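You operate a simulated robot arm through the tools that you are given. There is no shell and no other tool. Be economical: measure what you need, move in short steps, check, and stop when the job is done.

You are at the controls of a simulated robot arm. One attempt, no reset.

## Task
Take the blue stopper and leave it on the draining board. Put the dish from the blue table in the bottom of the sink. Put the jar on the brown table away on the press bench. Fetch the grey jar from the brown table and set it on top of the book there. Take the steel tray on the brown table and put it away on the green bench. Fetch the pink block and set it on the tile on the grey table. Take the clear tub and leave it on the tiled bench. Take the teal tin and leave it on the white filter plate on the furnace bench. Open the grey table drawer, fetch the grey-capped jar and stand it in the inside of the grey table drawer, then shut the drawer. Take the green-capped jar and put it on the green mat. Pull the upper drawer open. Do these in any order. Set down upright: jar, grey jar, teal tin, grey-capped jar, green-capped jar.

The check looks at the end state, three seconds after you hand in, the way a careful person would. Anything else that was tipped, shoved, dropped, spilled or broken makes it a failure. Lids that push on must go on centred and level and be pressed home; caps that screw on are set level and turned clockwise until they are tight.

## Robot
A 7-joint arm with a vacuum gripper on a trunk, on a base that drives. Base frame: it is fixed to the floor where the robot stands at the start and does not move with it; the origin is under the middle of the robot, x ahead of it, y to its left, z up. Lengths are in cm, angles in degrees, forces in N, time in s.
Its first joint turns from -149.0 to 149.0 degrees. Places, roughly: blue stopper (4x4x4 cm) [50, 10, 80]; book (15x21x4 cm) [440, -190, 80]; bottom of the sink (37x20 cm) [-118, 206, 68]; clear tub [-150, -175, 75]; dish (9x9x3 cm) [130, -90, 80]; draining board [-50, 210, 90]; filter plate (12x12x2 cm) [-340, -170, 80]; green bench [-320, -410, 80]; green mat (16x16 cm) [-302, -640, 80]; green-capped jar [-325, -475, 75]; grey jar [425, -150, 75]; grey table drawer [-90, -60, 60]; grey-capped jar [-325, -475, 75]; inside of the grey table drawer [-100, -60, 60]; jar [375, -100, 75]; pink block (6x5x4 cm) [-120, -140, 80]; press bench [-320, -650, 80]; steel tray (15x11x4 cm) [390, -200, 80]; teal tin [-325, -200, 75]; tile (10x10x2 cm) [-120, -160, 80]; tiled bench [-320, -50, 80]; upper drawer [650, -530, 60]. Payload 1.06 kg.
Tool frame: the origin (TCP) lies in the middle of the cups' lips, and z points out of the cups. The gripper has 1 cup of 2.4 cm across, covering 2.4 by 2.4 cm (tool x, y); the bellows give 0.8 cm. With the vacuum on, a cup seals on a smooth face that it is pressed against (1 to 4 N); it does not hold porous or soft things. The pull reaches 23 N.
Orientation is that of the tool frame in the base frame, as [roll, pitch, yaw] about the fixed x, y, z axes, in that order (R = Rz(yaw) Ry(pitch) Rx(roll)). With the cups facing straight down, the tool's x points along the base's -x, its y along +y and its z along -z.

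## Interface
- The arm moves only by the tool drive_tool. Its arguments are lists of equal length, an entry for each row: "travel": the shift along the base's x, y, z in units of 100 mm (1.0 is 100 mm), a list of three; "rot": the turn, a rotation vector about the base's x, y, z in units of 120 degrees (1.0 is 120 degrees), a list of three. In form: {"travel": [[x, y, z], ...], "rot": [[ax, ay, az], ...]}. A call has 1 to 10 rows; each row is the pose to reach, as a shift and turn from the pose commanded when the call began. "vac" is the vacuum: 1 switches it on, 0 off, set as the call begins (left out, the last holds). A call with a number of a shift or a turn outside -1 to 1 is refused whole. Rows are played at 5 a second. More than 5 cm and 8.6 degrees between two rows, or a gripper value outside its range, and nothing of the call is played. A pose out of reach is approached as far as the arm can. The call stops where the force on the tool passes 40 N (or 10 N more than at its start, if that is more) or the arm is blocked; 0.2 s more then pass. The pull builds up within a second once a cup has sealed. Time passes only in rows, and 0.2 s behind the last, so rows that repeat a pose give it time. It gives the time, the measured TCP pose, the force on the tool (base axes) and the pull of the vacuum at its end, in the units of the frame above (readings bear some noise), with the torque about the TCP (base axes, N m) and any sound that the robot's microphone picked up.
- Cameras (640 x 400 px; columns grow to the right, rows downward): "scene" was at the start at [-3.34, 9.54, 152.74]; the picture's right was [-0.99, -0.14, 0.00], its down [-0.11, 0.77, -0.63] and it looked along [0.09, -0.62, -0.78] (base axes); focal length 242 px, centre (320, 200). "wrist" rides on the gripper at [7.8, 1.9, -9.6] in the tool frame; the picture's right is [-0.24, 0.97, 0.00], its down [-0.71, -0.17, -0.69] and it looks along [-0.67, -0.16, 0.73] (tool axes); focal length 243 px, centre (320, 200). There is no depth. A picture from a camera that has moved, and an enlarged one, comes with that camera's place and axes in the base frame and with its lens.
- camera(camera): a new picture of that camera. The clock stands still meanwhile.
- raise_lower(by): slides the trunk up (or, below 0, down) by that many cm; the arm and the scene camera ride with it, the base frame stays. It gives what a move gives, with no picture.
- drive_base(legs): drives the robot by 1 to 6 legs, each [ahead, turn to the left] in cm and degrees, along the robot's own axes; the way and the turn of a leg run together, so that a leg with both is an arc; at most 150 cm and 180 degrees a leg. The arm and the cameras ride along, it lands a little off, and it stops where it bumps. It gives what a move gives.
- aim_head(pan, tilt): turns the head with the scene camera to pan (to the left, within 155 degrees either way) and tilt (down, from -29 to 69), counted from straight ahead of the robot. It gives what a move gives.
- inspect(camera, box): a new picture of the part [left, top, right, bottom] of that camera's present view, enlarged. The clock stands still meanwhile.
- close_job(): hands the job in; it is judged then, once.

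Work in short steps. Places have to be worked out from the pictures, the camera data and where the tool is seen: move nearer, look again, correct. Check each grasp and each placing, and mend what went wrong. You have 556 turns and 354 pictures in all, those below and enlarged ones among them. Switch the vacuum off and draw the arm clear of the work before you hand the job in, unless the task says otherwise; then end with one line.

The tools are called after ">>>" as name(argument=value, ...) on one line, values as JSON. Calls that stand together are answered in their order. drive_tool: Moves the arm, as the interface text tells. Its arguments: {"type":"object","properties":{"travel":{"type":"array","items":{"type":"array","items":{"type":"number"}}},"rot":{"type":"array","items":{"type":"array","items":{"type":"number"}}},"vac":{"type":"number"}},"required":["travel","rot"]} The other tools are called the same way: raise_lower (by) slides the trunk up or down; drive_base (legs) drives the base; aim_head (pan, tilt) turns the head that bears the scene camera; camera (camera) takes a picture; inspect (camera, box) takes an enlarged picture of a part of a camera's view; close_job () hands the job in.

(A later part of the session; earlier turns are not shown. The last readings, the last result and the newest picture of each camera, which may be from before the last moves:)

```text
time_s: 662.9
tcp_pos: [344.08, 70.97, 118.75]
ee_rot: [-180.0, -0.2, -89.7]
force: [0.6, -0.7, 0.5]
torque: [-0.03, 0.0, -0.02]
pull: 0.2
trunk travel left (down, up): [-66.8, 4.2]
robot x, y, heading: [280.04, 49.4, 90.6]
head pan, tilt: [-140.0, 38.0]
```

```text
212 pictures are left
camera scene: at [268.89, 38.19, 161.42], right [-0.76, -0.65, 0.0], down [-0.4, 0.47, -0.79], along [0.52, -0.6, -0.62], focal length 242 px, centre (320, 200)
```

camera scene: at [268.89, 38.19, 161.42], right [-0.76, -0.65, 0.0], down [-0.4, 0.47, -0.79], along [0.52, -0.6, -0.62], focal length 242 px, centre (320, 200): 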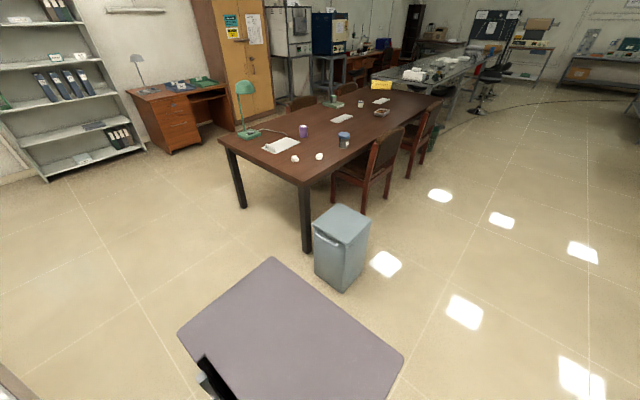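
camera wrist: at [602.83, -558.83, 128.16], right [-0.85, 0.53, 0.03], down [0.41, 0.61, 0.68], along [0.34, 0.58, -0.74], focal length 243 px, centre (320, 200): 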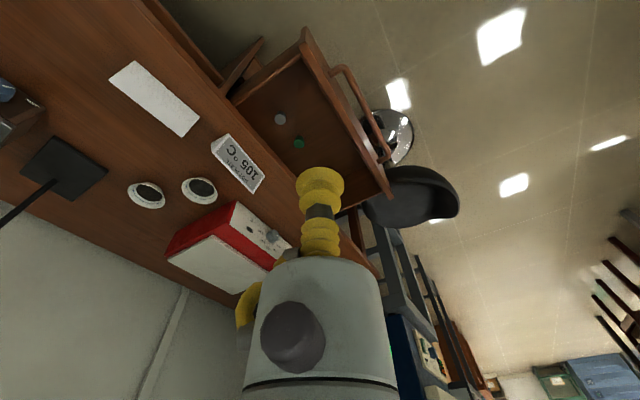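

Jar ≈(368.5,-102); bin at (322,-45); chair backs at x≈340. I drive down on the west side, giving the bin a wide berth, to about (281,-100).

>>> drive_base(legs=[[0, -12], [-111, 0], [0, 41], [-46, 0], [0, -47]])

>>> camera(camera="wrist")

>>> aim_head(pan=-75, tilt=42)

>>> camera(camera="scene")

```text
time_s: 675.7
tcp_pos: [349.57, -97.59, 118.66]
ee_rot: [-179.9, -0.2, -107.0]
force: [-0.5, -0.8, 0.1]
torque: [0.02, -0.04, 0.0]
pull: 0.0
trunk travel left (down, up): [-66.8, 4.2]
robot x, y, heading: [281.9, -99.55, 73.8]
head pan, tilt: [-140.0, 38.0]
```

```text
211 pictures are left
camera wrist: at [345.38, -104.38, 128.34], right [-0.86, 0.51, 0.0], down [0.37, 0.63, 0.68], along [0.35, 0.59, -0.73], focal length 243 px, centre (320, 200)
```

wrist: 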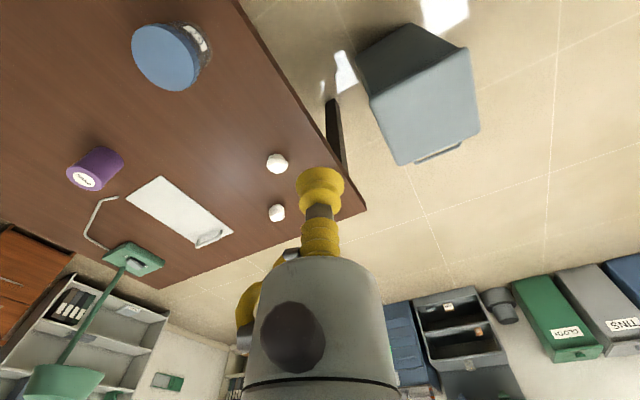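

```text
time_s: 677.1
tcp_pos: [349.42, -97.63, 118.66]
ee_rot: [-179.9, -0.2, -106.9]
force: [-0.6, -0.2, 0.7]
torque: [0.0, -0.03, -0.02]
pull: 0.1
trunk travel left (down, up): [-66.8, 4.2]
robot x, y, heading: [281.85, -99.39, 73.8]
head pan, tilt: [-75.0, 42.0]
```

```text
210 pictures are left
camera scene: at [272.82, -99.06, 160.83], right [-0.02, -1.0, 0.0], down [-0.67, 0.02, -0.74], along [0.74, -0.02, -0.67], focal length 242 px, centre (320, 200)
```

scene: 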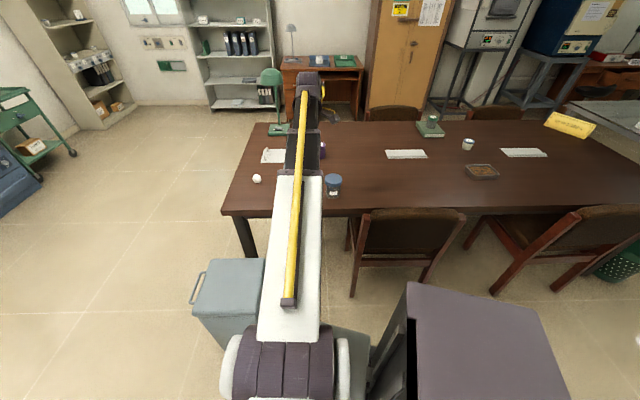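

Jar ≈(371,-108.4), top ≈86. Move over it.

>>> drive_tool(travel=[[0.4, -0.2, 0], [0.8, -0.4, 0], [1.0, -0.5, -0.2]], rot=[[0, 0, 0], [0, 0, 0], [0, 0, 0]])

>>> drive_tool(travel=[[0.4, -0.2, 0], [0.8, -0.4, 0], [1.0, -0.5, -0.3], [1.0, -0.5, -0.7], [1.0, -0.5, -1.0]], rot=[[0, 0, 0], [0, 0, 0], [0, 0, 0], [0, 0, 0], [0, 0, 0]])

>>> camera(camera="wrist")

```text
time_s: 677.9
tcp_pos: [359.45, -102.83, 116.77]
ee_rot: [-180.0, -0.3, -106.9]
force: [-0.7, 0.4, 0.2]
torque: [0.02, 0.02, -0.01]
pull: 0.1
trunk travel left (down, up): [-66.8, 4.2]
robot x, y, heading: [281.68, -99.46, 74.0]
head pan, tilt: [-75.0, 42.0]
```

```text
time_s: 679.1
tcp_pos: [369.48, -107.85, 106.86]
ee_rot: [-179.9, -0.2, -106.9]
force: [0.1, 0.5, -0.3]
torque: [0.02, -0.02, 0.01]
pull: 0.0
trunk travel left (down, up): [-66.8, 4.2]
robot x, y, heading: [281.82, -99.29, 73.7]
head pan, tilt: [-75.0, 42.0]
```

```text
209 pictures are left
camera wrist: at [365.42, -114.6, 116.54], right [-0.86, 0.51, 0.0], down [0.37, 0.63, 0.68], along [0.35, 0.59, -0.73], focal length 243 px, centre (320, 200)
```

wrist: 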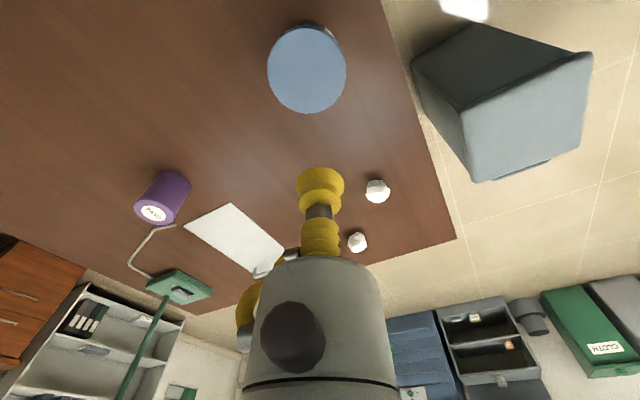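

>>> drive_tool(travel=[[0.1, -0.03, -0.4], [0.14, -0.05, -0.8], [0.14, -0.05, -1.0]], rot=[[0, 0, 0], [0, 0, 0], [0, 0, 0]], vac=1)

>>> camera(camera="wrist")

```text
time_s: 679.9
tcp_pos: [370.89, -108.03, 96.72]
ee_rot: [-179.9, -0.2, -106.9]
force: [-0.2, -0.2, 0.7]
torque: [-0.04, 0.01, 0.01]
pull: 0.1
trunk travel left (down, up): [-66.8, 4.2]
robot x, y, heading: [281.78, -99.12, 73.8]
head pan, tilt: [-75.0, 42.0]
```

```text
208 pictures are left
camera wrist: at [366.79, -114.78, 106.3], right [-0.86, 0.51, 0.0], down [0.37, 0.63, 0.68], along [0.35, 0.59, -0.73], focal length 243 px, centre (320, 200)
```

wrist: 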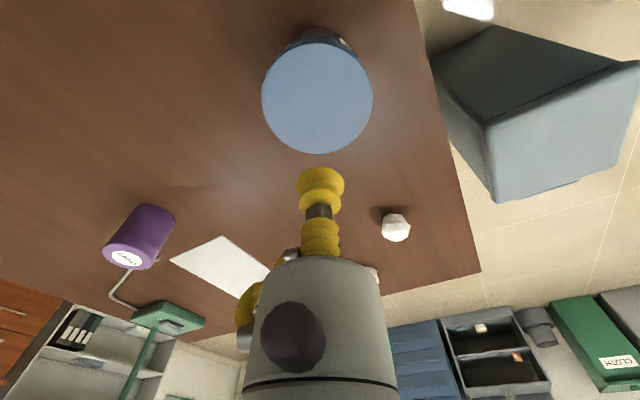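

>>> drive_tool(travel=[[0, -0.02, -0.45], [0, -0.02, -0.85], [0, -0.02, -1.0]], rot=[[0, 0, 0], [0, 0, 0], [0, 0, 0]])

>>> drive_tool(travel=[[0, 0, -0.04], [0, 0, -0.08], [0, 0, -0.12], [0, 0, -0.16], [0, 0, -0.2], [0, 0, -0.24], [0, 0, -0.28]], rot=[[0, 0, 0], [0, 0, 0], [0, 0, 0], [0, 0, 0], [0, 0, 0], [0, 0, 0], [0, 0, 0]])

```text
time_s: 680.7
tcp_pos: [371.09, -108.08, 86.73]
ee_rot: [-179.8, -0.2, -106.9]
force: [0.6, 0.2, 2.3]
torque: [0.03, 0.0, 0.0]
pull: 22.8
trunk travel left (down, up): [-66.8, 4.2]
robot x, y, heading: [282.09, -99.72, 73.8]
head pan, tilt: [-75.0, 42.0]
```

```text
time_s: 681.7
tcp_pos: [371.04, -108.09, 85.76]
ee_rot: [-179.5, -0.1, -106.8]
force: [4.2, 0.7, 17.8]
torque: [-0.02, 0.16, -0.02]
pull: 22.6
trunk travel left (down, up): [-66.8, 4.2]
robot x, y, heading: [281.95, -99.36, 74.1]
head pan, tilt: [-75.0, 42.0]
stopped in row 4: the force on the tool passed its limit at 44 N (the readings are from after the stop); the commanded pose is now the measured one
```

Sealed. Lift and check.

>>> drive_tool(travel=[[0, 0, 0.08], [0, 0, 0.3], [0, 0, 0.6], [0, 0, 1.0]], rot=[[0, 0, 0], [0, 0, 0], [0, 0, 0], [0, 0, 0]])

>>> drive_tool(travel=[[-0.3, 0, 0.4], [-0.6, 0, 0.8], [-1.0, 0.2, 1.0]], rot=[[0, 0, 0], [0, 0, 0], [0, 0, 0]])

>>> camera(camera="wrist")

```text
time_s: 682.7
tcp_pos: [371.28, -108.24, 95.36]
ee_rot: [-179.6, -0.1, -106.9]
force: [-0.4, 0.8, -3.9]
torque: [0.03, 0.0, -0.02]
pull: 23.5
trunk travel left (down, up): [-66.8, 4.2]
robot x, y, heading: [282.06, -99.18, 73.5]
head pan, tilt: [-75.0, 42.0]
```

```text
time_s: 683.5
tcp_pos: [360.91, -105.96, 105.74]
ee_rot: [-179.7, -0.1, -106.8]
force: [-0.4, 0.8, -3.9]
torque: [-0.01, 0.0, 0.03]
pull: 22.1
trunk travel left (down, up): [-66.8, 4.2]
robot x, y, heading: [282.08, -99.1, 73.6]
head pan, tilt: [-75.0, 42.0]
```

```text
207 pictures are left
camera wrist: at [356.88, -112.72, 115.23], right [-0.86, 0.51, -0.01], down [0.36, 0.63, 0.68], along [0.35, 0.59, -0.73], focal length 243 px, centre (320, 200)
```

wrist: 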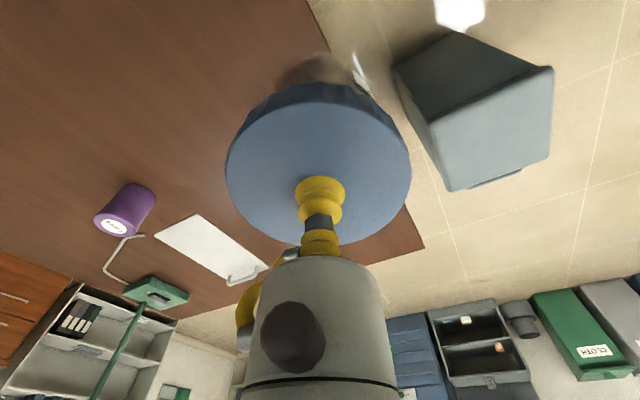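

Held. Raise and retract more, and look at the passage south of the blue table.

>>> drive_tool(travel=[[-0.4, 0.1, 0.3], [-0.8, 0.2, 0.6], [-1.0, 0.2, 1.0]], rot=[[0, 0, 0], [0, 0, 0], [0, 0, 0]])

>>> aim_head(pan=125, tilt=25)

>>> camera(camera="scene")

```text
refused: row 1 steps farther than a row can; nothing moved
```

```text
time_s: 686.4
tcp_pos: [361.01, -106.1, 105.56]
ee_rot: [-179.6, -0.1, -106.8]
force: [0.7, 0.1, -4.5]
torque: [0.03, -0.03, 0.01]
pull: 22.8
trunk travel left (down, up): [-66.8, 4.2]
robot x, y, heading: [281.69, -99.43, 73.8]
head pan, tilt: [125.0, 25.0]
```

```text
206 pictures are left
camera scene: at [255.77, -101.83, 163.46], right [-0.32, 0.95, 0.0], down [0.4, 0.14, -0.91], along [-0.86, -0.29, -0.42], focal length 242 px, centre (320, 200)
```

scene: 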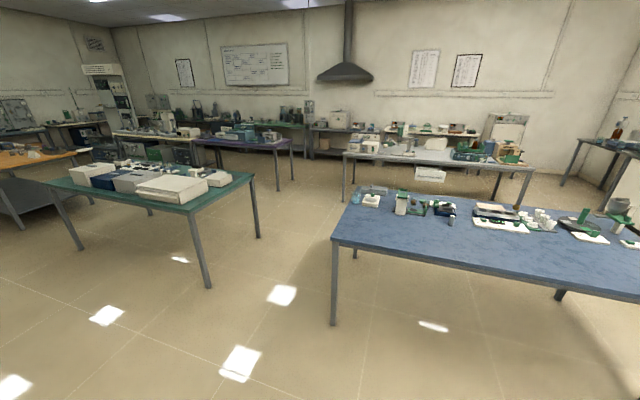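

The passage between the blue and green tables is clear. Retract and raise the jar (smaller steps).

>>> drive_tool(travel=[[-0.3, 0.1, 0.3], [-0.6, 0.15, 0.6], [-0.9, 0.2, 0.9], [-1.0, 0.2, 1.0]], rot=[[0, 0, 0], [0, 0, 0], [0, 0, 0], [0, 0, 0]])

>>> drive_tool(travel=[[-0.4, 0, 0.1], [-0.8, 0, 0.2], [-1.0, 0, 0.2]], rot=[[0, 0, 0], [0, 0, 0], [0, 0, 0]])

```text
time_s: 687.4
tcp_pos: [350.65, -104.01, 115.5]
ee_rot: [-179.6, -0.2, -106.8]
force: [0.2, -0.2, -3.1]
torque: [0.0, 0.01, -0.02]
pull: 22.7
trunk travel left (down, up): [-66.8, 4.2]
robot x, y, heading: [282.09, -99.33, 74.0]
head pan, tilt: [125.0, 25.0]
```

```text
time_s: 688.2
tcp_pos: [340.82, -104.31, 117.48]
ee_rot: [-179.7, -0.2, -106.8]
force: [0.5, 0.4, -4.0]
torque: [0.05, 0.01, -0.03]
pull: 23.1
trunk travel left (down, up): [-66.8, 4.2]
robot x, y, heading: [281.88, -99.0, 73.6]
head pan, tilt: [125.0, 25.0]
```

>>> raise_lower(by=4)

>>> drive_tool(travel=[[0, 0, 0.4]], rot=[[0, 0, 0]])

>>> drive_base(legs=[[-100, 0], [0, 106], [150, 0], [105, 0]])

```text
time_s: 689.0
tcp_pos: [340.94, -104.22, 121.45]
ee_rot: [-179.6, -0.1, -106.8]
force: [-0.7, 0.3, -4.2]
torque: [0.02, 0.04, 0.02]
pull: 22.9
trunk travel left (down, up): [-70.8, 0.2]
robot x, y, heading: [281.72, -99.14, 73.7]
head pan, tilt: [125.0, 25.0]
```

```text
time_s: 689.4
tcp_pos: [340.82, -104.31, 125.46]
ee_rot: [-179.6, -0.2, -106.9]
force: [0.5, -0.8, -3.8]
torque: [0.02, 0.0, -0.01]
pull: 23.2
trunk travel left (down, up): [-70.8, 0.2]
robot x, y, heading: [281.98, -99.34, 73.7]
head pan, tilt: [125.0, 25.0]
```

```text
time_s: 710.9
tcp_pos: [-5.35, -123.04, 125.38]
ee_rot: [-179.6, -0.1, -5.1]
force: [-0.2, -0.2, -2.7]
torque: [0.01, 0.04, 0.0]
pull: 23.1
trunk travel left (down, up): [-70.8, 0.2]
robot x, y, heading: [1.93, -181.75, 175.5]
head pan, tilt: [125.0, 25.0]
```

>>> drive_base(legs=[[0, 43], [86, 0], [0, -38], [140, 0], [0, 90]])

```text
time_s: 729.5
tcp_pos: [-259.55, -242.87, 125.47]
ee_rot: [-179.5, -0.1, 90.0]
force: [0.6, 0.5, -4.2]
torque: [0.01, 0.0, 0.0]
pull: 22.8
trunk travel left (down, up): [-70.8, 0.2]
robot x, y, heading: [-201.95, -229.96, -89.4]
head pan, tilt: [125.0, 25.0]
```

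>>> drive_base(legs=[[150, 0], [150, 0], [30, 0]])

>>> aim_head(pan=-75, tilt=38)

>>> camera(camera="scene")

>>> inspect(camera="scene", box=[100, 100, 420, 280])

```text
time_s: 745.3
tcp_pos: [-256.51, -566.17, 125.54]
ee_rot: [-179.5, -0.2, 89.1]
force: [-0.3, 0.6, -3.6]
torque: [0.02, 0.01, 0.01]
pull: 23.3
trunk travel left (down, up): [-70.8, 0.2]
robot x, y, heading: [-198.45, -554.97, -90.3]
head pan, tilt: [125.0, 25.0]
```

```text
time_s: 748.3
tcp_pos: [-256.57, -566.2, 125.34]
ee_rot: [-179.6, -0.1, 89.0]
force: [0.0, -0.2, -3.2]
torque: [-0.02, 0.01, 0.0]
pull: 22.8
trunk travel left (down, up): [-70.8, 0.2]
robot x, y, heading: [-198.6, -554.97, -90.4]
head pan, tilt: [-75.0, 38.0]
```

```text
205 pictures are left
camera scene: at [-189.81, -552.53, 165.42], right [-0.25, 0.97, 0.0], down [0.6, 0.16, -0.79], along [-0.76, -0.2, -0.62], focal length 242 px, centre (320, 200)
```

scene: 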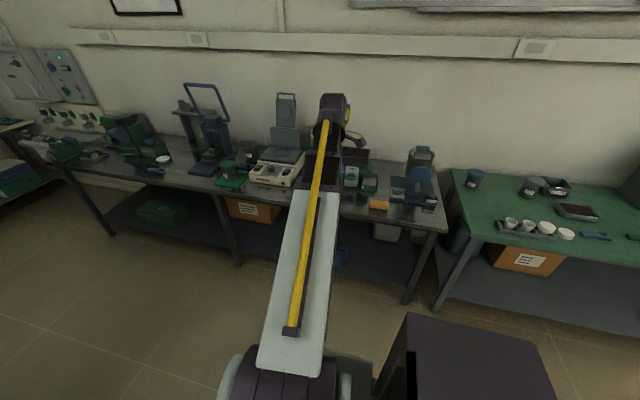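

```text
2.00 times, centred on (260, 190) of scene
camera zoom: at [-189.81, -552.53, 165.42], right [-0.25, 0.97, 0.0], down [0.6, 0.16, -0.79], along [-0.76, -0.2, -0.62], focal length 485 px, centre (440, 220)
```

zoom: 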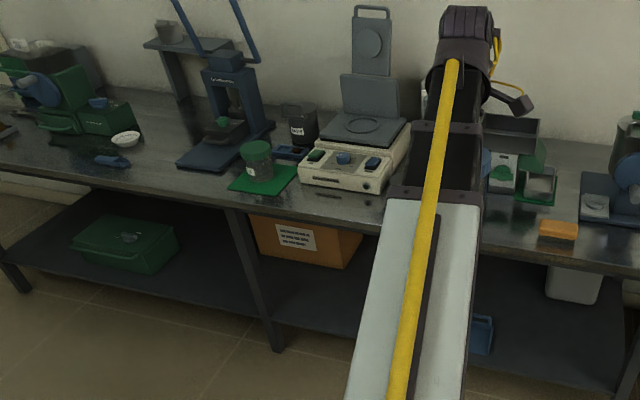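

A clear spot on the press bench is about (-298.5,-571), in front of the splitter. Move the base closer.

>>> drive_base(legs=[[0, -60], [33, 0], [0, 60]])

>>> camera(camera="scene")

>>> camera(camera="wrist")

```text
time_s: 755.6
tcp_pos: [-283.86, -583.4, 125.33]
ee_rot: [-179.5, -0.2, 89.6]
force: [0.1, -0.6, -3.3]
torque: [-0.01, -0.02, 0.03]
pull: 22.7
trunk travel left (down, up): [-70.8, 0.2]
robot x, y, heading: [-226.0, -571.3, -89.9]
head pan, tilt: [-75.0, 38.0]
```

```text
203 pictures are left
camera scene: at [-217.35, -568.93, 165.42], right [-0.26, 0.96, 0.0], down [0.59, 0.16, -0.79], along [-0.76, -0.21, -0.62], focal length 242 px, centre (320, 200)
```

scene: 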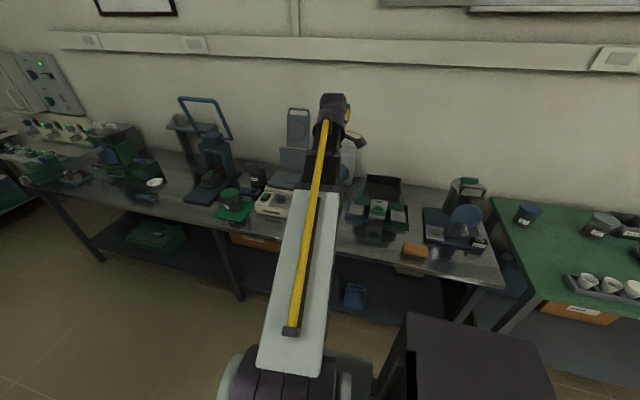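

```text
202 pictures are left
camera wrist: at [-281.89, -575.44, 135.06], right [0.97, -0.24, -0.01], down [-0.17, -0.71, 0.68], along [-0.17, -0.66, -0.73], focal length 243 px, centre (320, 200)
```

wrist: 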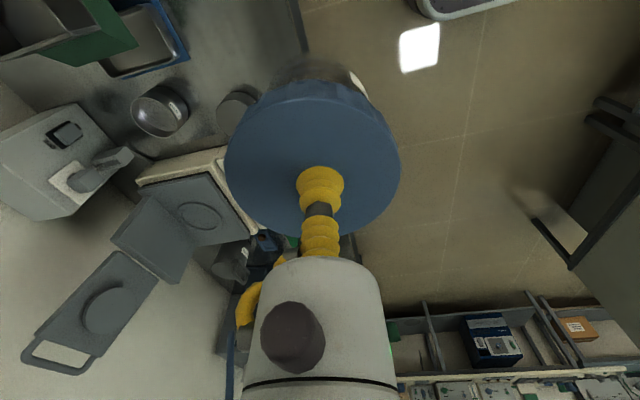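

Spot confirmed: tray edge x≈-310, bench edge x≈-288, beaker at (-305,-592). Move to (-298.5,-571) and lower.

>>> drive_tool(travel=[[-0.34, 0.3, 0], [-0.68, 0.6, 0], [-1.0, 0.88, 0]], rot=[[0, 0, 0], [0, 0, 0], [0, 0, 0]])

>>> drive_tool(travel=[[-0.34, 0.25, 0], [-0.47, 0.36, -0.3], [-0.47, 0.36, -0.7], [-0.47, 0.36, -1.0]], rot=[[0, 0, 0], [0, 0, 0], [0, 0, 0], [0, 0, 0]])

>>> drive_tool(travel=[[0, 0, -0.4], [0, 0, -0.8], [0, 0, -1.0]], rot=[[0, 0, 0], [0, 0, 0], [0, 0, 0]])

>>> camera(camera="wrist")

>>> camera(camera="scene")

```text
time_s: 756.4
tcp_pos: [-293.7, -574.67, 125.5]
ee_rot: [-179.6, -0.2, 89.7]
force: [0.5, -0.2, -3.3]
torque: [0.01, 0.0, 0.01]
pull: 23.0
trunk travel left (down, up): [-70.8, 0.2]
robot x, y, heading: [-226.06, -571.33, -89.5]
head pan, tilt: [-75.0, 38.0]
```

```text
time_s: 757.4
tcp_pos: [-298.29, -570.91, 115.38]
ee_rot: [-179.6, -0.2, 89.7]
force: [0.6, 0.4, -2.8]
torque: [-0.01, -0.06, 0.02]
pull: 22.6
trunk travel left (down, up): [-70.8, 0.2]
robot x, y, heading: [-226.09, -571.14, -89.4]
head pan, tilt: [-75.0, 38.0]
```

```text
time_s: 758.2
tcp_pos: [-298.46, -570.81, 105.57]
ee_rot: [-179.7, -0.1, 89.7]
force: [0.7, 0.3, -4.4]
torque: [0.02, 0.0, -0.02]
pull: 22.7
trunk travel left (down, up): [-70.8, 0.2]
robot x, y, heading: [-225.94, -571.36, -89.4]
head pan, tilt: [-75.0, 38.0]
```

```text
201 pictures are left
camera wrist: at [-296.36, -562.81, 115.13], right [0.97, -0.24, -0.01], down [-0.17, -0.71, 0.68], along [-0.17, -0.66, -0.73], focal length 243 px, centre (320, 200)
```

wrist: 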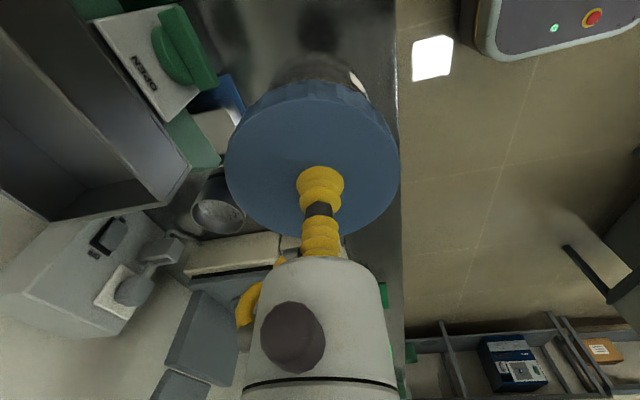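

```text
200 pictures are left
camera scene: at [-217.37, -568.91, 165.42], right [-0.26, 0.96, 0.0], down [0.59, 0.16, -0.79], along [-0.76, -0.21, -0.62], focal length 242 px, centre (320, 200)
```

scene: 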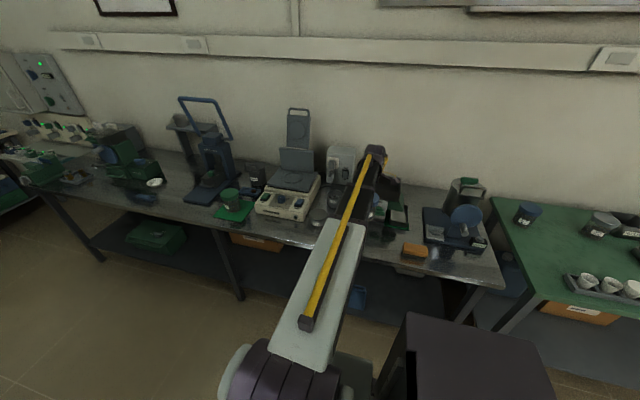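

Clear all round. Lower to contact.

>>> drive_tool(travel=[[0, 0, -0.4], [0, 0, -0.8], [0, 0, -1.0]], rot=[[0, 0, 0], [0, 0, 0], [0, 0, 0]])

>>> drive_tool(travel=[[0, 0, -0.2], [0, 0, -0.3], [0, 0, -0.36], [0, 0, -0.4], [0, 0, -0.44], [0, 0, -0.48], [0, 0, -0.52], [0, 0, -0.56], [0, 0, -0.6], [0, 0, -0.64]], rot=[[0, 0, 0], [0, 0, 0], [0, 0, 0], [0, 0, 0], [0, 0, 0], [0, 0, 0], [0, 0, 0], [0, 0, 0], [0, 0, 0], [0, 0, 0]])

```text
time_s: 759.0
tcp_pos: [-298.65, -571.0, 95.42]
ee_rot: [-179.6, -0.2, 89.6]
force: [-0.4, -0.7, -2.7]
torque: [-0.01, 0.01, 0.02]
pull: 23.3
trunk travel left (down, up): [-70.8, 0.2]
robot x, y, heading: [-225.95, -571.51, -89.8]
head pan, tilt: [-75.0, 38.0]
```

```text
time_s: 761.1
tcp_pos: [-298.58, -571.08, 89.76]
ee_rot: [-179.1, -0.2, 89.7]
force: [-1.8, -0.5, 20.5]
torque: [0.05, -0.16, 0.02]
pull: 23.4
trunk travel left (down, up): [-70.8, 0.2]
robot x, y, heading: [-225.66, -571.23, -89.7]
head pan, tilt: [-75.0, 38.0]
stopped in row 10: the force on the tool passed its limit at 45 N (the readings are from after the stop); the commanded pose is now the measured one
```

Contact. Release and rise.

>>> drive_tool(travel=[[0, 0, 0.05], [0, 0, 0.06], [0, 0, 0.06], [0, 0, 0.06], [0, 0, 0.14], [0, 0, 0.5], [0, 0, 1.0]], rot=[[0, 0, 0], [0, 0, 0], [0, 0, 0], [0, 0, 0], [0, 0, 0], [0, 0, 0], [0, 0, 0]], vac=0)

>>> drive_tool(travel=[[0, 0, 0.5], [0, 0, 1.0], [0.4, 0, 1.0], [0.8, 0, 1.0]], rot=[[0, 0, 0], [0, 0, 0], [0, 0, 0], [0, 0, 0]])

>>> camera(camera="wrist")

```text
time_s: 762.7
tcp_pos: [-298.85, -571.15, 99.51]
ee_rot: [-179.3, -0.2, 89.7]
force: [0.4, -0.2, -0.4]
torque: [-0.01, 0.01, -0.01]
pull: 0.0
trunk travel left (down, up): [-70.8, 0.2]
robot x, y, heading: [-226.07, -571.45, -89.6]
head pan, tilt: [-75.0, 38.0]
```

```text
time_s: 763.7
tcp_pos: [-290.53, -571.5, 109.7]
ee_rot: [-179.3, -0.2, 89.8]
force: [-0.1, -0.2, 0.1]
torque: [0.0, -0.03, -0.01]
pull: 0.0
trunk travel left (down, up): [-70.8, 0.2]
robot x, y, heading: [-226.23, -571.74, -89.8]
head pan, tilt: [-75.0, 38.0]
```

```text
199 pictures are left
camera wrist: at [-288.43, -563.52, 119.36], right [0.97, -0.24, -0.01], down [-0.17, -0.71, 0.68], along [-0.17, -0.66, -0.73], focal length 243 px, centre (320, 200)
```

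wrist: 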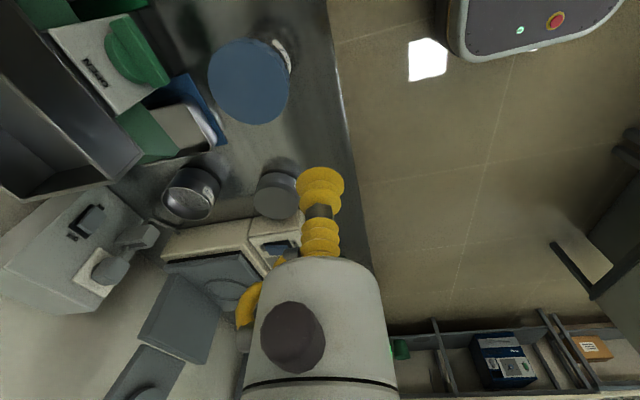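

Jar stands on the press bench. Next the grey-capped jar: move to the green bench.

>>> drive_base(legs=[[0, -60], [-40, 0], [0, 60], [-116, 0]])

>>> drive_base(legs=[[0, -60], [60, 0], [0, 60]])

>>> camera(camera="wrist")

```text
time_s: 776.9
tcp_pos: [-256.32, -435.21, 109.72]
ee_rot: [-179.4, -0.2, 89.4]
force: [-0.4, -0.4, 0.6]
torque: [0.01, 0.02, 0.03]
pull: 0.0
trunk travel left (down, up): [-70.8, 0.2]
robot x, y, heading: [-192.14, -435.33, -90.1]
head pan, tilt: [-75.0, 38.0]
```

```text
time_s: 785.7
tcp_pos: [-310.44, -463.78, 109.76]
ee_rot: [-179.3, -0.2, 88.1]
force: [0.1, -0.2, -0.1]
torque: [0.01, 0.0, 0.01]
pull: 0.0
trunk travel left (down, up): [-70.8, 0.2]
robot x, y, heading: [-246.04, -465.72, -91.3]
head pan, tilt: [-75.0, 38.0]
```

```text
198 pictures are left
camera wrist: at [-308.1, -455.77, 119.32], right [0.96, -0.27, -0.01], down [-0.19, -0.7, 0.68], along [-0.19, -0.66, -0.73], focal length 243 px, centre (320, 200)
```

wrist: 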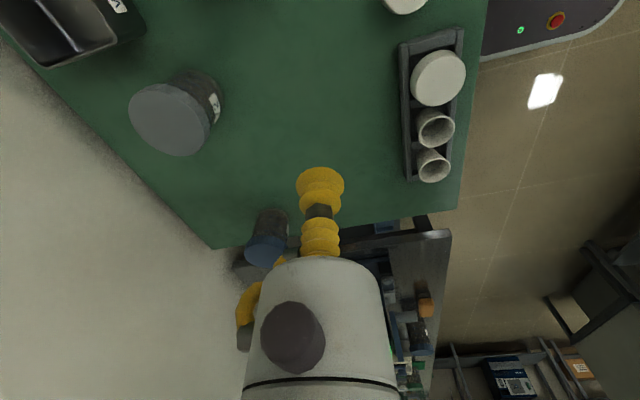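

Grey cap ≈(-330,-463.6). Move over it.

>>> drive_tool(travel=[[-0.45, 0, 0], [-0.9, 0, 0], [-1.0, 0, 0]], rot=[[0, 0, 0], [0, 0, 0], [0, 0, 0]])

>>> drive_tool(travel=[[-0.45, 0, 0], [-0.9, 0, 0], [-0.93, 0, -0.4], [-0.93, 0, -0.8]], rot=[[0, 0, 0], [0, 0, 0], [0, 0, 0], [0, 0, 0]])

>>> camera(camera="wrist")

```text
time_s: 786.5
tcp_pos: [-320.18, -463.79, 109.64]
ee_rot: [-179.4, -0.1, 88.1]
force: [-0.7, 0.2, -0.4]
torque: [-0.02, -0.02, 0.0]
pull: 0.1
trunk travel left (down, up): [-70.8, 0.2]
robot x, y, heading: [-245.73, -465.25, -91.4]
head pan, tilt: [-75.0, 38.0]
```

```text
time_s: 787.5
tcp_pos: [-329.52, -463.81, 101.68]
ee_rot: [-179.3, -0.2, 88.1]
force: [-0.3, 0.2, -0.4]
torque: [-0.02, -0.01, -0.01]
pull: 0.0
trunk travel left (down, up): [-70.8, 0.2]
robot x, y, heading: [-246.02, -465.38, -91.3]
head pan, tilt: [-75.0, 38.0]
```

```text
197 pictures are left
camera wrist: at [-327.21, -455.96, 111.28], right [0.96, -0.27, -0.01], down [-0.19, -0.7, 0.68], along [-0.19, -0.66, -0.73], focal length 243 px, centre (320, 200)
```

wrist: 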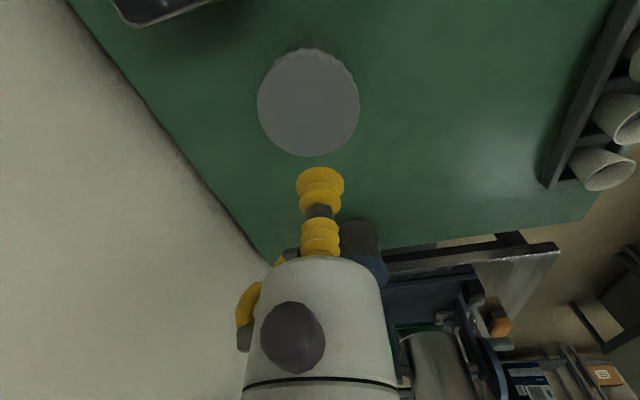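

>>> drive_tool(travel=[[-0.08, 0.03, -0.4], [-0.08, 0.03, -0.8], [-0.08, 0.03, -0.9]], rot=[[0, 0, 0], [0, 0, 0], [0, 0, 0]], vac=1)

>>> drive_tool(travel=[[0, 0, -0.05], [0, 0, -0.1], [0, 0, -0.14], [0, 0, -0.18], [0, 0, -0.22], [0, 0, -0.26], [0, 0, -0.3], [0, 0, -0.34]], rot=[[0, 0, 0], [0, 0, 0], [0, 0, 0], [0, 0, 0], [0, 0, 0], [0, 0, 0], [0, 0, 0], [0, 0, 0]])

```text
time_s: 788.3
tcp_pos: [-330.46, -463.44, 92.72]
ee_rot: [-179.4, -0.3, 88.0]
force: [0.9, -0.1, -0.1]
torque: [0.02, 0.0, -0.02]
pull: 0.1
trunk travel left (down, up): [-70.8, 0.2]
robot x, y, heading: [-245.8, -465.51, -91.1]
head pan, tilt: [-75.0, 38.0]
```

```text
time_s: 790.1
tcp_pos: [-330.32, -463.25, 89.7]
ee_rot: [-178.9, -0.2, 88.0]
force: [-7.7, 5.0, 37.6]
torque: [-0.08, -0.19, -0.01]
pull: 22.5
trunk travel left (down, up): [-70.8, 0.2]
robot x, y, heading: [-245.72, -465.54, -91.6]
head pan, tilt: [-75.0, 38.0]
```

Sealed. Lift and retract.

>>> drive_tool(travel=[[0, 0, 0.1], [0, 0, 0.3], [0, 0, 0.6], [0, 0, 1.0]], rot=[[0, 0, 0], [0, 0, 0], [0, 0, 0], [0, 0, 0]])

>>> drive_tool(travel=[[0, 0, 0.45], [0.2, 0, 0.8], [0.6, 0, 1.0], [1.0, 0, 1.0]], rot=[[0, 0.005, 0], [0, 0.005, 0], [0, 0.005, 0], [0, 0.005, 0]])

>>> drive_tool(travel=[[0.35, 0, 0.3], [0.7, 0, 0.6], [1.0, 0, 1.0]], rot=[[0, 0, 0], [0, 0, 0], [0, 0, 0]])

>>> camera(camera="wrist")

```text
time_s: 791.1
tcp_pos: [-330.43, -463.39, 99.16]
ee_rot: [-179.3, -0.2, 88.1]
force: [-1.0, -0.4, -2.9]
torque: [-0.01, -0.02, -0.01]
pull: 23.1
trunk travel left (down, up): [-70.8, 0.2]
robot x, y, heading: [-246.02, -465.3, -91.3]
head pan, tilt: [-75.0, 38.0]
```

```text
time_s: 792.1
tcp_pos: [-320.32, -463.25, 109.03]
ee_rot: [-178.8, -0.2, 88.0]
force: [-0.1, -0.2, -2.0]
torque: [0.04, -0.02, 0.0]
pull: 22.7
trunk travel left (down, up): [-70.8, 0.2]
robot x, y, heading: [-245.92, -465.22, -91.2]
head pan, tilt: [-75.0, 38.0]
```

```text
time_s: 792.9
tcp_pos: [-310.54, -462.98, 119.13]
ee_rot: [-178.9, -0.3, 88.1]
force: [-0.1, 0.6, -1.4]
torque: [-0.01, -0.05, -0.01]
pull: 23.2
trunk travel left (down, up): [-70.8, 0.2]
robot x, y, heading: [-246.05, -465.55, -91.3]
head pan, tilt: [-75.0, 38.0]
```

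```text
196 pictures are left
camera wrist: at [-308.13, -455.15, 128.65], right [0.96, -0.27, -0.02], down [-0.18, -0.7, 0.69], along [-0.2, -0.66, -0.73], focal length 243 px, centre (320, 200)
```

wrist: 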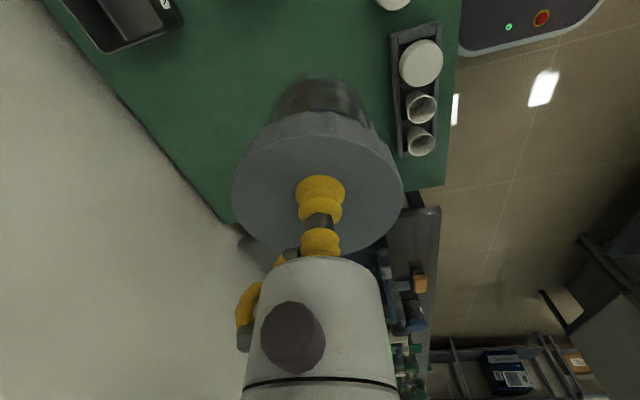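

Held. Level slightly, back out and drive north, then east around to the open drawer.

>>> drive_tool(travel=[[0, 0, 0.0], [0, 0, 0.0]], rot=[[0, -0.005, 0], [0, -0.01, 0]])

>>> drive_base(legs=[[0, -60], [-47, 0], [0, 61], [-150, 0], [-54, 0]])

>>> drive_base(legs=[[0, -89], [-150, 0], [-55, 0], [0, 89]])

```text
time_s: 793.5
tcp_pos: [-310.6, -463.24, 119.3]
ee_rot: [180.0, -0.3, 88.1]
force: [0.3, -0.3, -1.9]
torque: [0.02, 0.0, 0.02]
pull: 22.5
trunk travel left (down, up): [-70.8, 0.2]
robot x, y, heading: [-245.75, -465.27, -91.3]
head pan, tilt: [-75.0, 38.0]
```

```text
time_s: 811.3
tcp_pos: [-262.7, -238.97, 119.23]
ee_rot: [-180.0, -0.1, 89.2]
force: [0.8, -1.0, -2.0]
torque: [-0.02, -0.02, 0.01]
pull: 23.0
trunk travel left (down, up): [-70.8, 0.2]
robot x, y, heading: [-197.81, -240.01, -90.5]
head pan, tilt: [-75.0, 38.0]
```

```text
time_s: 829.3
tcp_pos: [-54.93, -239.07, 119.19]
ee_rot: [180.0, -0.2, 89.1]
force: [0.8, -1.0, -1.3]
torque: [0.0, -0.03, 0.0]
pull: 22.9
trunk travel left (down, up): [-70.8, 0.2]
robot x, y, heading: [9.59, -240.07, -90.3]
head pan, tilt: [-75.0, 38.0]
```

>>> drive_base(legs=[[-150, 0], [-25, 0]])

>>> camera(camera="wrist")

>>> aim_head(pan=-70, tilt=55)

>>> camera(camera="scene")

```text
time_s: 838.0
tcp_pos: [-53.81, -65.49, 119.24]
ee_rot: [180.0, -0.2, 89.2]
force: [0.5, -0.8, -1.2]
torque: [0.04, -0.02, -0.02]
pull: 23.5
trunk travel left (down, up): [-70.8, 0.2]
robot x, y, heading: [10.43, -66.49, -90.2]
head pan, tilt: [-75.0, 38.0]
```

```text
195 pictures are left
camera wrist: at [-51.76, -57.65, 128.8], right [0.97, -0.25, 0.0], down [-0.18, -0.71, 0.68], along [-0.17, -0.66, -0.73], focal length 243 px, centre (320, 200)
```

wrist: 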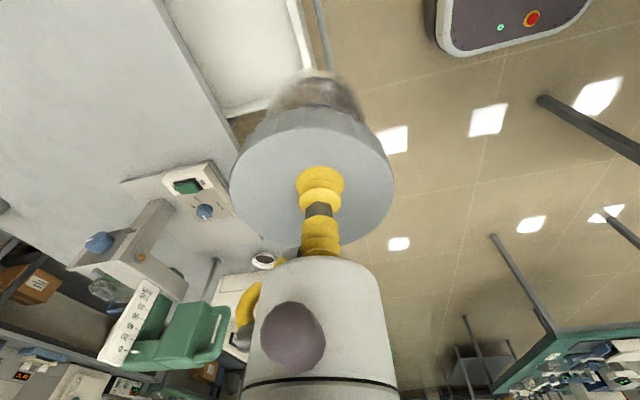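

```text
time_s: 838.9
tcp_pos: [-53.81, -65.62, 119.16]
ee_rot: [179.9, -0.3, 89.2]
force: [-0.4, -0.5, -0.5]
torque: [0.03, 0.0, 0.01]
pull: 22.6
trunk travel left (down, up): [-70.8, 0.2]
robot x, y, heading: [11.02, -66.75, -90.2]
head pan, tilt: [-70.0, 55.0]
```

```text
194 pictures are left
camera scene: at [21.2, -64.43, 163.06], right [-0.34, 0.94, 0.0], down [0.77, 0.28, -0.57], along [-0.54, -0.19, -0.82], focal length 242 px, centre (320, 200)
```

scene: 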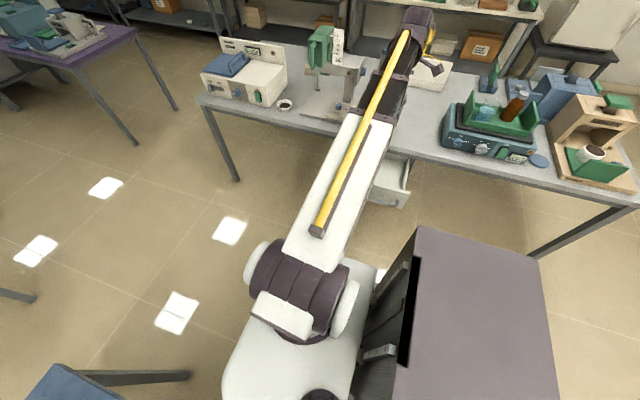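

The drawer's open interior is x≈-79…-59, y≈-77…-52. Move the jar over (-69,-64.5) and lower the trunk.

>>> drive_tool(travel=[[-0.4, 0.03, 0], [-0.8, 0.06, 0], [-1.0, 0.1, 0]], rot=[[0, 0, 0], [0, 0, 0], [0, 0, 0]])

>>> drive_tool(travel=[[-0.4, 0, 0], [-0.52, 0, 0]], rot=[[0, 0, 0], [0, 0, 0]])

>>> raise_lower(by=-32)

>>> camera(camera="wrist")

>>> camera(camera="scene")

```text
time_s: 839.6
tcp_pos: [-63.63, -64.7, 119.26]
ee_rot: [179.9, -0.1, 89.1]
force: [0.5, -0.6, -1.3]
torque: [0.03, 0.01, -0.01]
pull: 23.1
trunk travel left (down, up): [-70.8, 0.2]
robot x, y, heading: [11.02, -66.53, -90.4]
head pan, tilt: [-70.0, 55.0]
```

```text
time_s: 840.2
tcp_pos: [-68.97, -64.68, 119.38]
ee_rot: [179.9, -0.2, 89.2]
force: [0.4, -0.1, -2.5]
torque: [0.03, -0.02, 0.0]
pull: 22.7
trunk travel left (down, up): [-70.8, 0.2]
robot x, y, heading: [10.98, -66.61, -90.3]
head pan, tilt: [-70.0, 55.0]
```

```text
time_s: 843.4
tcp_pos: [-68.85, -64.9, 87.33]
ee_rot: [-180.0, -0.2, 89.2]
force: [0.1, -0.5, -1.6]
torque: [0.01, -0.01, 0.01]
pull: 23.8
trunk travel left (down, up): [-38.8, 32.2]
robot x, y, heading: [10.86, -66.55, -90.4]
head pan, tilt: [-70.0, 55.0]
```

```text
193 pictures are left
camera wrist: at [-66.8, -56.86, 96.93], right [0.97, -0.25, 0.0], down [-0.18, -0.71, 0.68], along [-0.17, -0.66, -0.73], focal length 243 px, centre (320, 200)
```

wrist: 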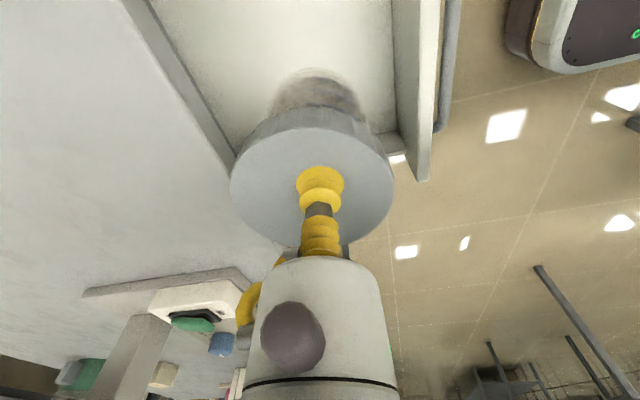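

```text
192 pictures are left
camera scene: at [21.21, -64.43, 131.06], right [-0.34, 0.94, 0.0], down [0.77, 0.28, -0.57], along [-0.54, -0.19, -0.82], focal length 242 px, centre (320, 200)
```

scene: 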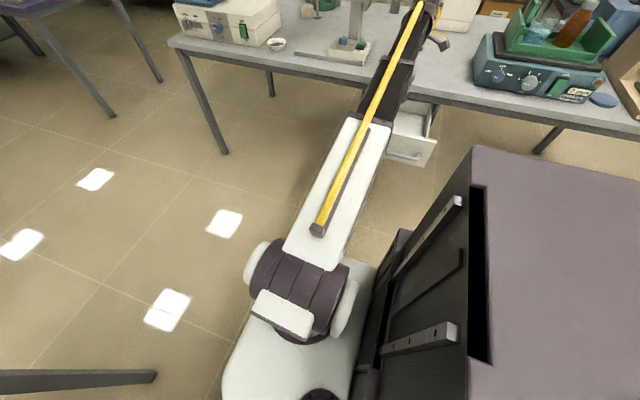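

Jar fits between table edge (x≈-78) and panel (x≈-61). Lower into the drawer.

>>> drive_tool(travel=[[0, 0, -0.4], [0, 0, -0.8], [0, 0, -1.0]], rot=[[0, 0, 0], [0, 0, 0], [0, 0, 0]])

>>> camera(camera="wrist")

>>> drive_tool(travel=[[0, 0, -0.2], [0, 0, -0.4], [0, 0, -0.5], [0, 0, -0.55], [0, 0, -0.6], [0, 0, -0.64], [0, 0, -0.68], [0, 0, -0.72], [0, 0, -0.76], [0, 0, -0.8]], rot=[[0, 0, 0], [0, 0, 0], [0, 0, 0], [0, 0, 0], [0, 0, 0], [0, 0, 0], [0, 0, 0], [0, 0, 0], [0, 0, 0], [0, 0, 0]])

```text
time_s: 844.2
tcp_pos: [-68.95, -64.87, 77.09]
ee_rot: [-179.8, -0.2, 89.2]
force: [0.4, 0.6, -2.9]
torque: [0.04, 0.03, 0.0]
pull: 22.7
trunk travel left (down, up): [-38.8, 32.2]
robot x, y, heading: [10.81, -66.29, -90.2]
head pan, tilt: [-70.0, 55.0]
```

```text
191 pictures are left
camera wrist: at [-66.86, -56.87, 86.77], right [0.97, -0.25, 0.0], down [-0.18, -0.71, 0.68], along [-0.17, -0.66, -0.73], focal length 243 px, centre (320, 200)
```

wrist: 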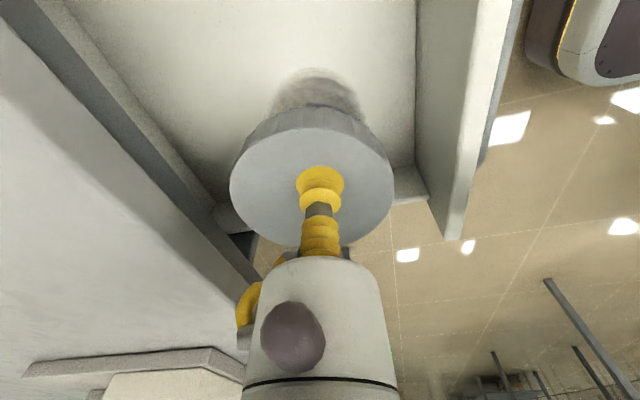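

```text
time_s: 846.4
tcp_pos: [-68.74, -64.75, 69.42]
ee_rot: [-179.8, -0.2, 89.1]
force: [-0.8, 3.2, 17.1]
torque: [-0.1, 0.0, -0.04]
pull: 22.8
trunk travel left (down, up): [-38.8, 32.2]
robot x, y, heading: [10.83, -66.26, -90.2]
head pan, tilt: [-70.0, 55.0]
```

Contact at z≈69.5 (jar top about level with the panel top). Release and lift.

>>> drive_tool(travel=[[0, 0, 0.03], [0, 0, 0.06], [0, 0, 0.06], [0, 0, 0.06], [0, 0, 0.14], [0, 0, 0.5], [0, 0, 1.0]], rot=[[0, 0, 0], [0, 0, 0], [0, 0, 0], [0, 0, 0], [0, 0, 0], [0, 0, 0], [0, 0, 0]], vac=0)

>>> drive_tool(travel=[[0, 0, 0.5], [0, 0, 1.0]], rot=[[0, 0, 0], [0, 0, 0]])

>>> camera(camera="wrist")

```text
time_s: 848.0
tcp_pos: [-68.95, -64.86, 78.98]
ee_rot: [180.0, -0.2, 89.2]
force: [0.4, 0.1, 0.7]
torque: [0.0, 0.02, 0.01]
pull: 0.1
trunk travel left (down, up): [-38.8, 32.2]
robot x, y, heading: [11.31, -66.33, -90.2]
head pan, tilt: [-70.0, 55.0]
```

```text
time_s: 848.6
tcp_pos: [-68.97, -64.68, 89.61]
ee_rot: [-180.0, -0.2, 89.3]
force: [0.3, 0.0, 0.3]
torque: [-0.01, -0.01, 0.03]
pull: 0.0
trunk travel left (down, up): [-38.8, 32.2]
robot x, y, heading: [11.04, -66.11, -90.4]
head pan, tilt: [-70.0, 55.0]
```

```text
190 pictures are left
camera wrist: at [-66.88, -56.83, 99.15], right [0.97, -0.25, 0.0], down [-0.18, -0.71, 0.68], along [-0.17, -0.66, -0.73], focal length 243 px, centre (320, 200)
```

wrist: 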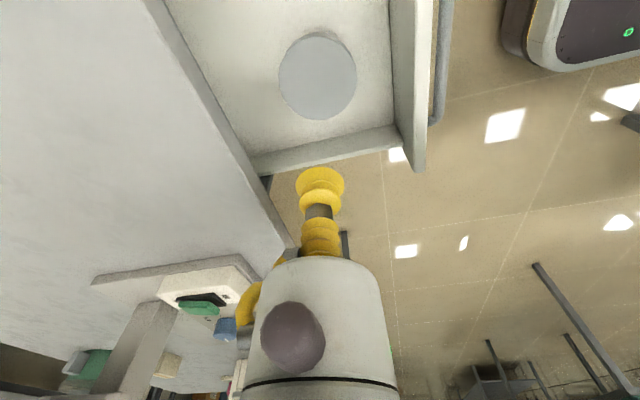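

Jar stands in the drawer. To shut it I'll push on the handle with the vertical tool: move in front of the drawer.

>>> drive_tool(travel=[[0.45, 0, 0], [0.9, 0, 0], [1.0, 0, 0]], rot=[[0, 0, 0], [0, 0, 0], [0, 0, 0]])

>>> drive_tool(travel=[[0.45, 0, 0], [0.9, 0, 0], [1.0, 0, 0]], rot=[[0, 0, 0], [0, 0, 0], [0, 0, 0]])

>>> raise_lower(by=-32)

>>> camera(camera="wrist")

```text
time_s: 849.4
tcp_pos: [-58.93, -64.73, 89.35]
ee_rot: [180.0, -0.2, 89.2]
force: [-0.1, -0.2, 0.9]
torque: [0.0, -0.03, -0.05]
pull: 0.0
trunk travel left (down, up): [-38.8, 32.2]
robot x, y, heading: [11.06, -66.58, -90.4]
head pan, tilt: [-70.0, 55.0]
```

```text
time_s: 850.2
tcp_pos: [-48.92, -64.84, 89.35]
ee_rot: [180.0, -0.3, 89.2]
force: [1.2, -0.3, 0.1]
torque: [0.0, -0.02, 0.01]
pull: 0.1
trunk travel left (down, up): [-38.8, 32.2]
robot x, y, heading: [11.14, -66.32, -90.2]
head pan, tilt: [-70.0, 55.0]
```

```text
time_s: 853.4
tcp_pos: [-48.92, -64.91, 57.2]
ee_rot: [180.0, -0.3, 89.2]
force: [-0.1, -0.8, 0.4]
torque: [0.02, 0.01, 0.0]
pull: 0.2
trunk travel left (down, up): [-6.8, 64.2]
robot x, y, heading: [10.76, -66.35, -90.6]
head pan, tilt: [-70.0, 55.0]
```

```text
189 pictures are left
camera wrist: at [-46.89, -56.92, 66.89], right [0.97, -0.25, 0.0], down [-0.18, -0.71, 0.68], along [-0.17, -0.66, -0.73], focal length 243 px, centre (320, 200)
```

wrist: 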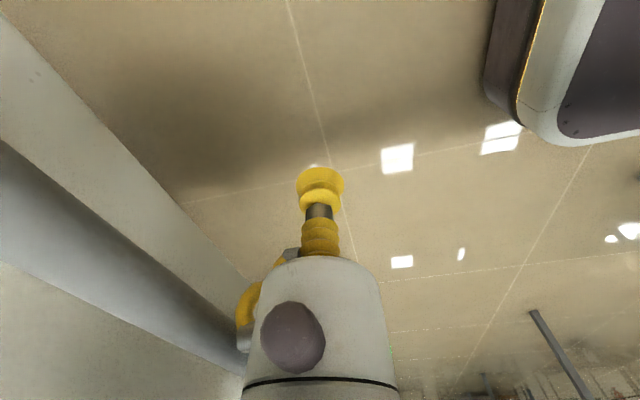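

To keep the wrist clear of the table edge, tilt the tool 45° (tip forward) and push on the panel above the handle at z≈67.5.

>>> raise_lower(by=10.3)

>>> drive_tool(travel=[[0, 0, 0], [0, 0, 0], [0, 0, 0], [0, 0, 0], [0, 0, 0], [0, 0, 0]], rot=[[0, 0.065, 0], [0, 0.13, 0], [0, 0.195, 0], [0, 0.26, 0], [0, 0.32, 0], [0, 0.375, 0]])

>>> camera(camera="wrist")

```text
time_s: 854.8
tcp_pos: [-48.97, -64.86, 67.52]
ee_rot: [180.0, -0.3, 89.2]
force: [0.2, 0.3, 0.7]
torque: [0.01, 0.01, 0.01]
pull: 0.0
trunk travel left (down, up): [-17.1, 53.9]
robot x, y, heading: [10.87, -66.0, -90.5]
head pan, tilt: [-70.0, 55.0]
```

```text
time_s: 856.1
tcp_pos: [-49.19, -64.76, 67.59]
ee_rot: [-135.0, 0.5, 89.3]
force: [-0.3, 0.1, 0.3]
torque: [-0.01, 0.0, -0.01]
pull: 0.0
trunk travel left (down, up): [-17.1, 53.9]
robot x, y, heading: [10.89, -66.76, -90.1]
head pan, tilt: [-70.0, 55.0]
```

```text
188 pictures are left
camera wrist: at [-40.9, -56.89, 73.02], right [0.68, -0.25, -0.69], down [0.36, -0.71, 0.61], along [-0.64, -0.66, -0.39], focal length 243 px, centre (320, 200)
```

wrist: 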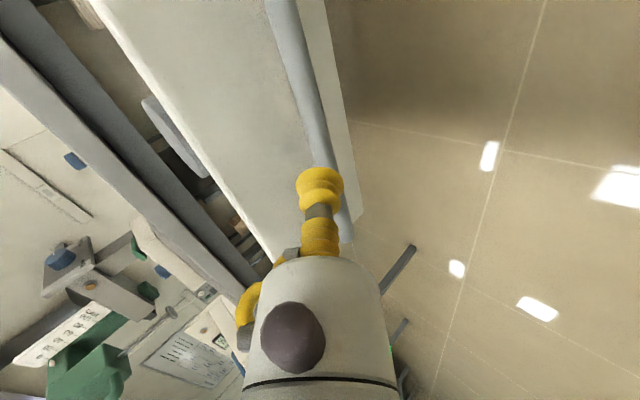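

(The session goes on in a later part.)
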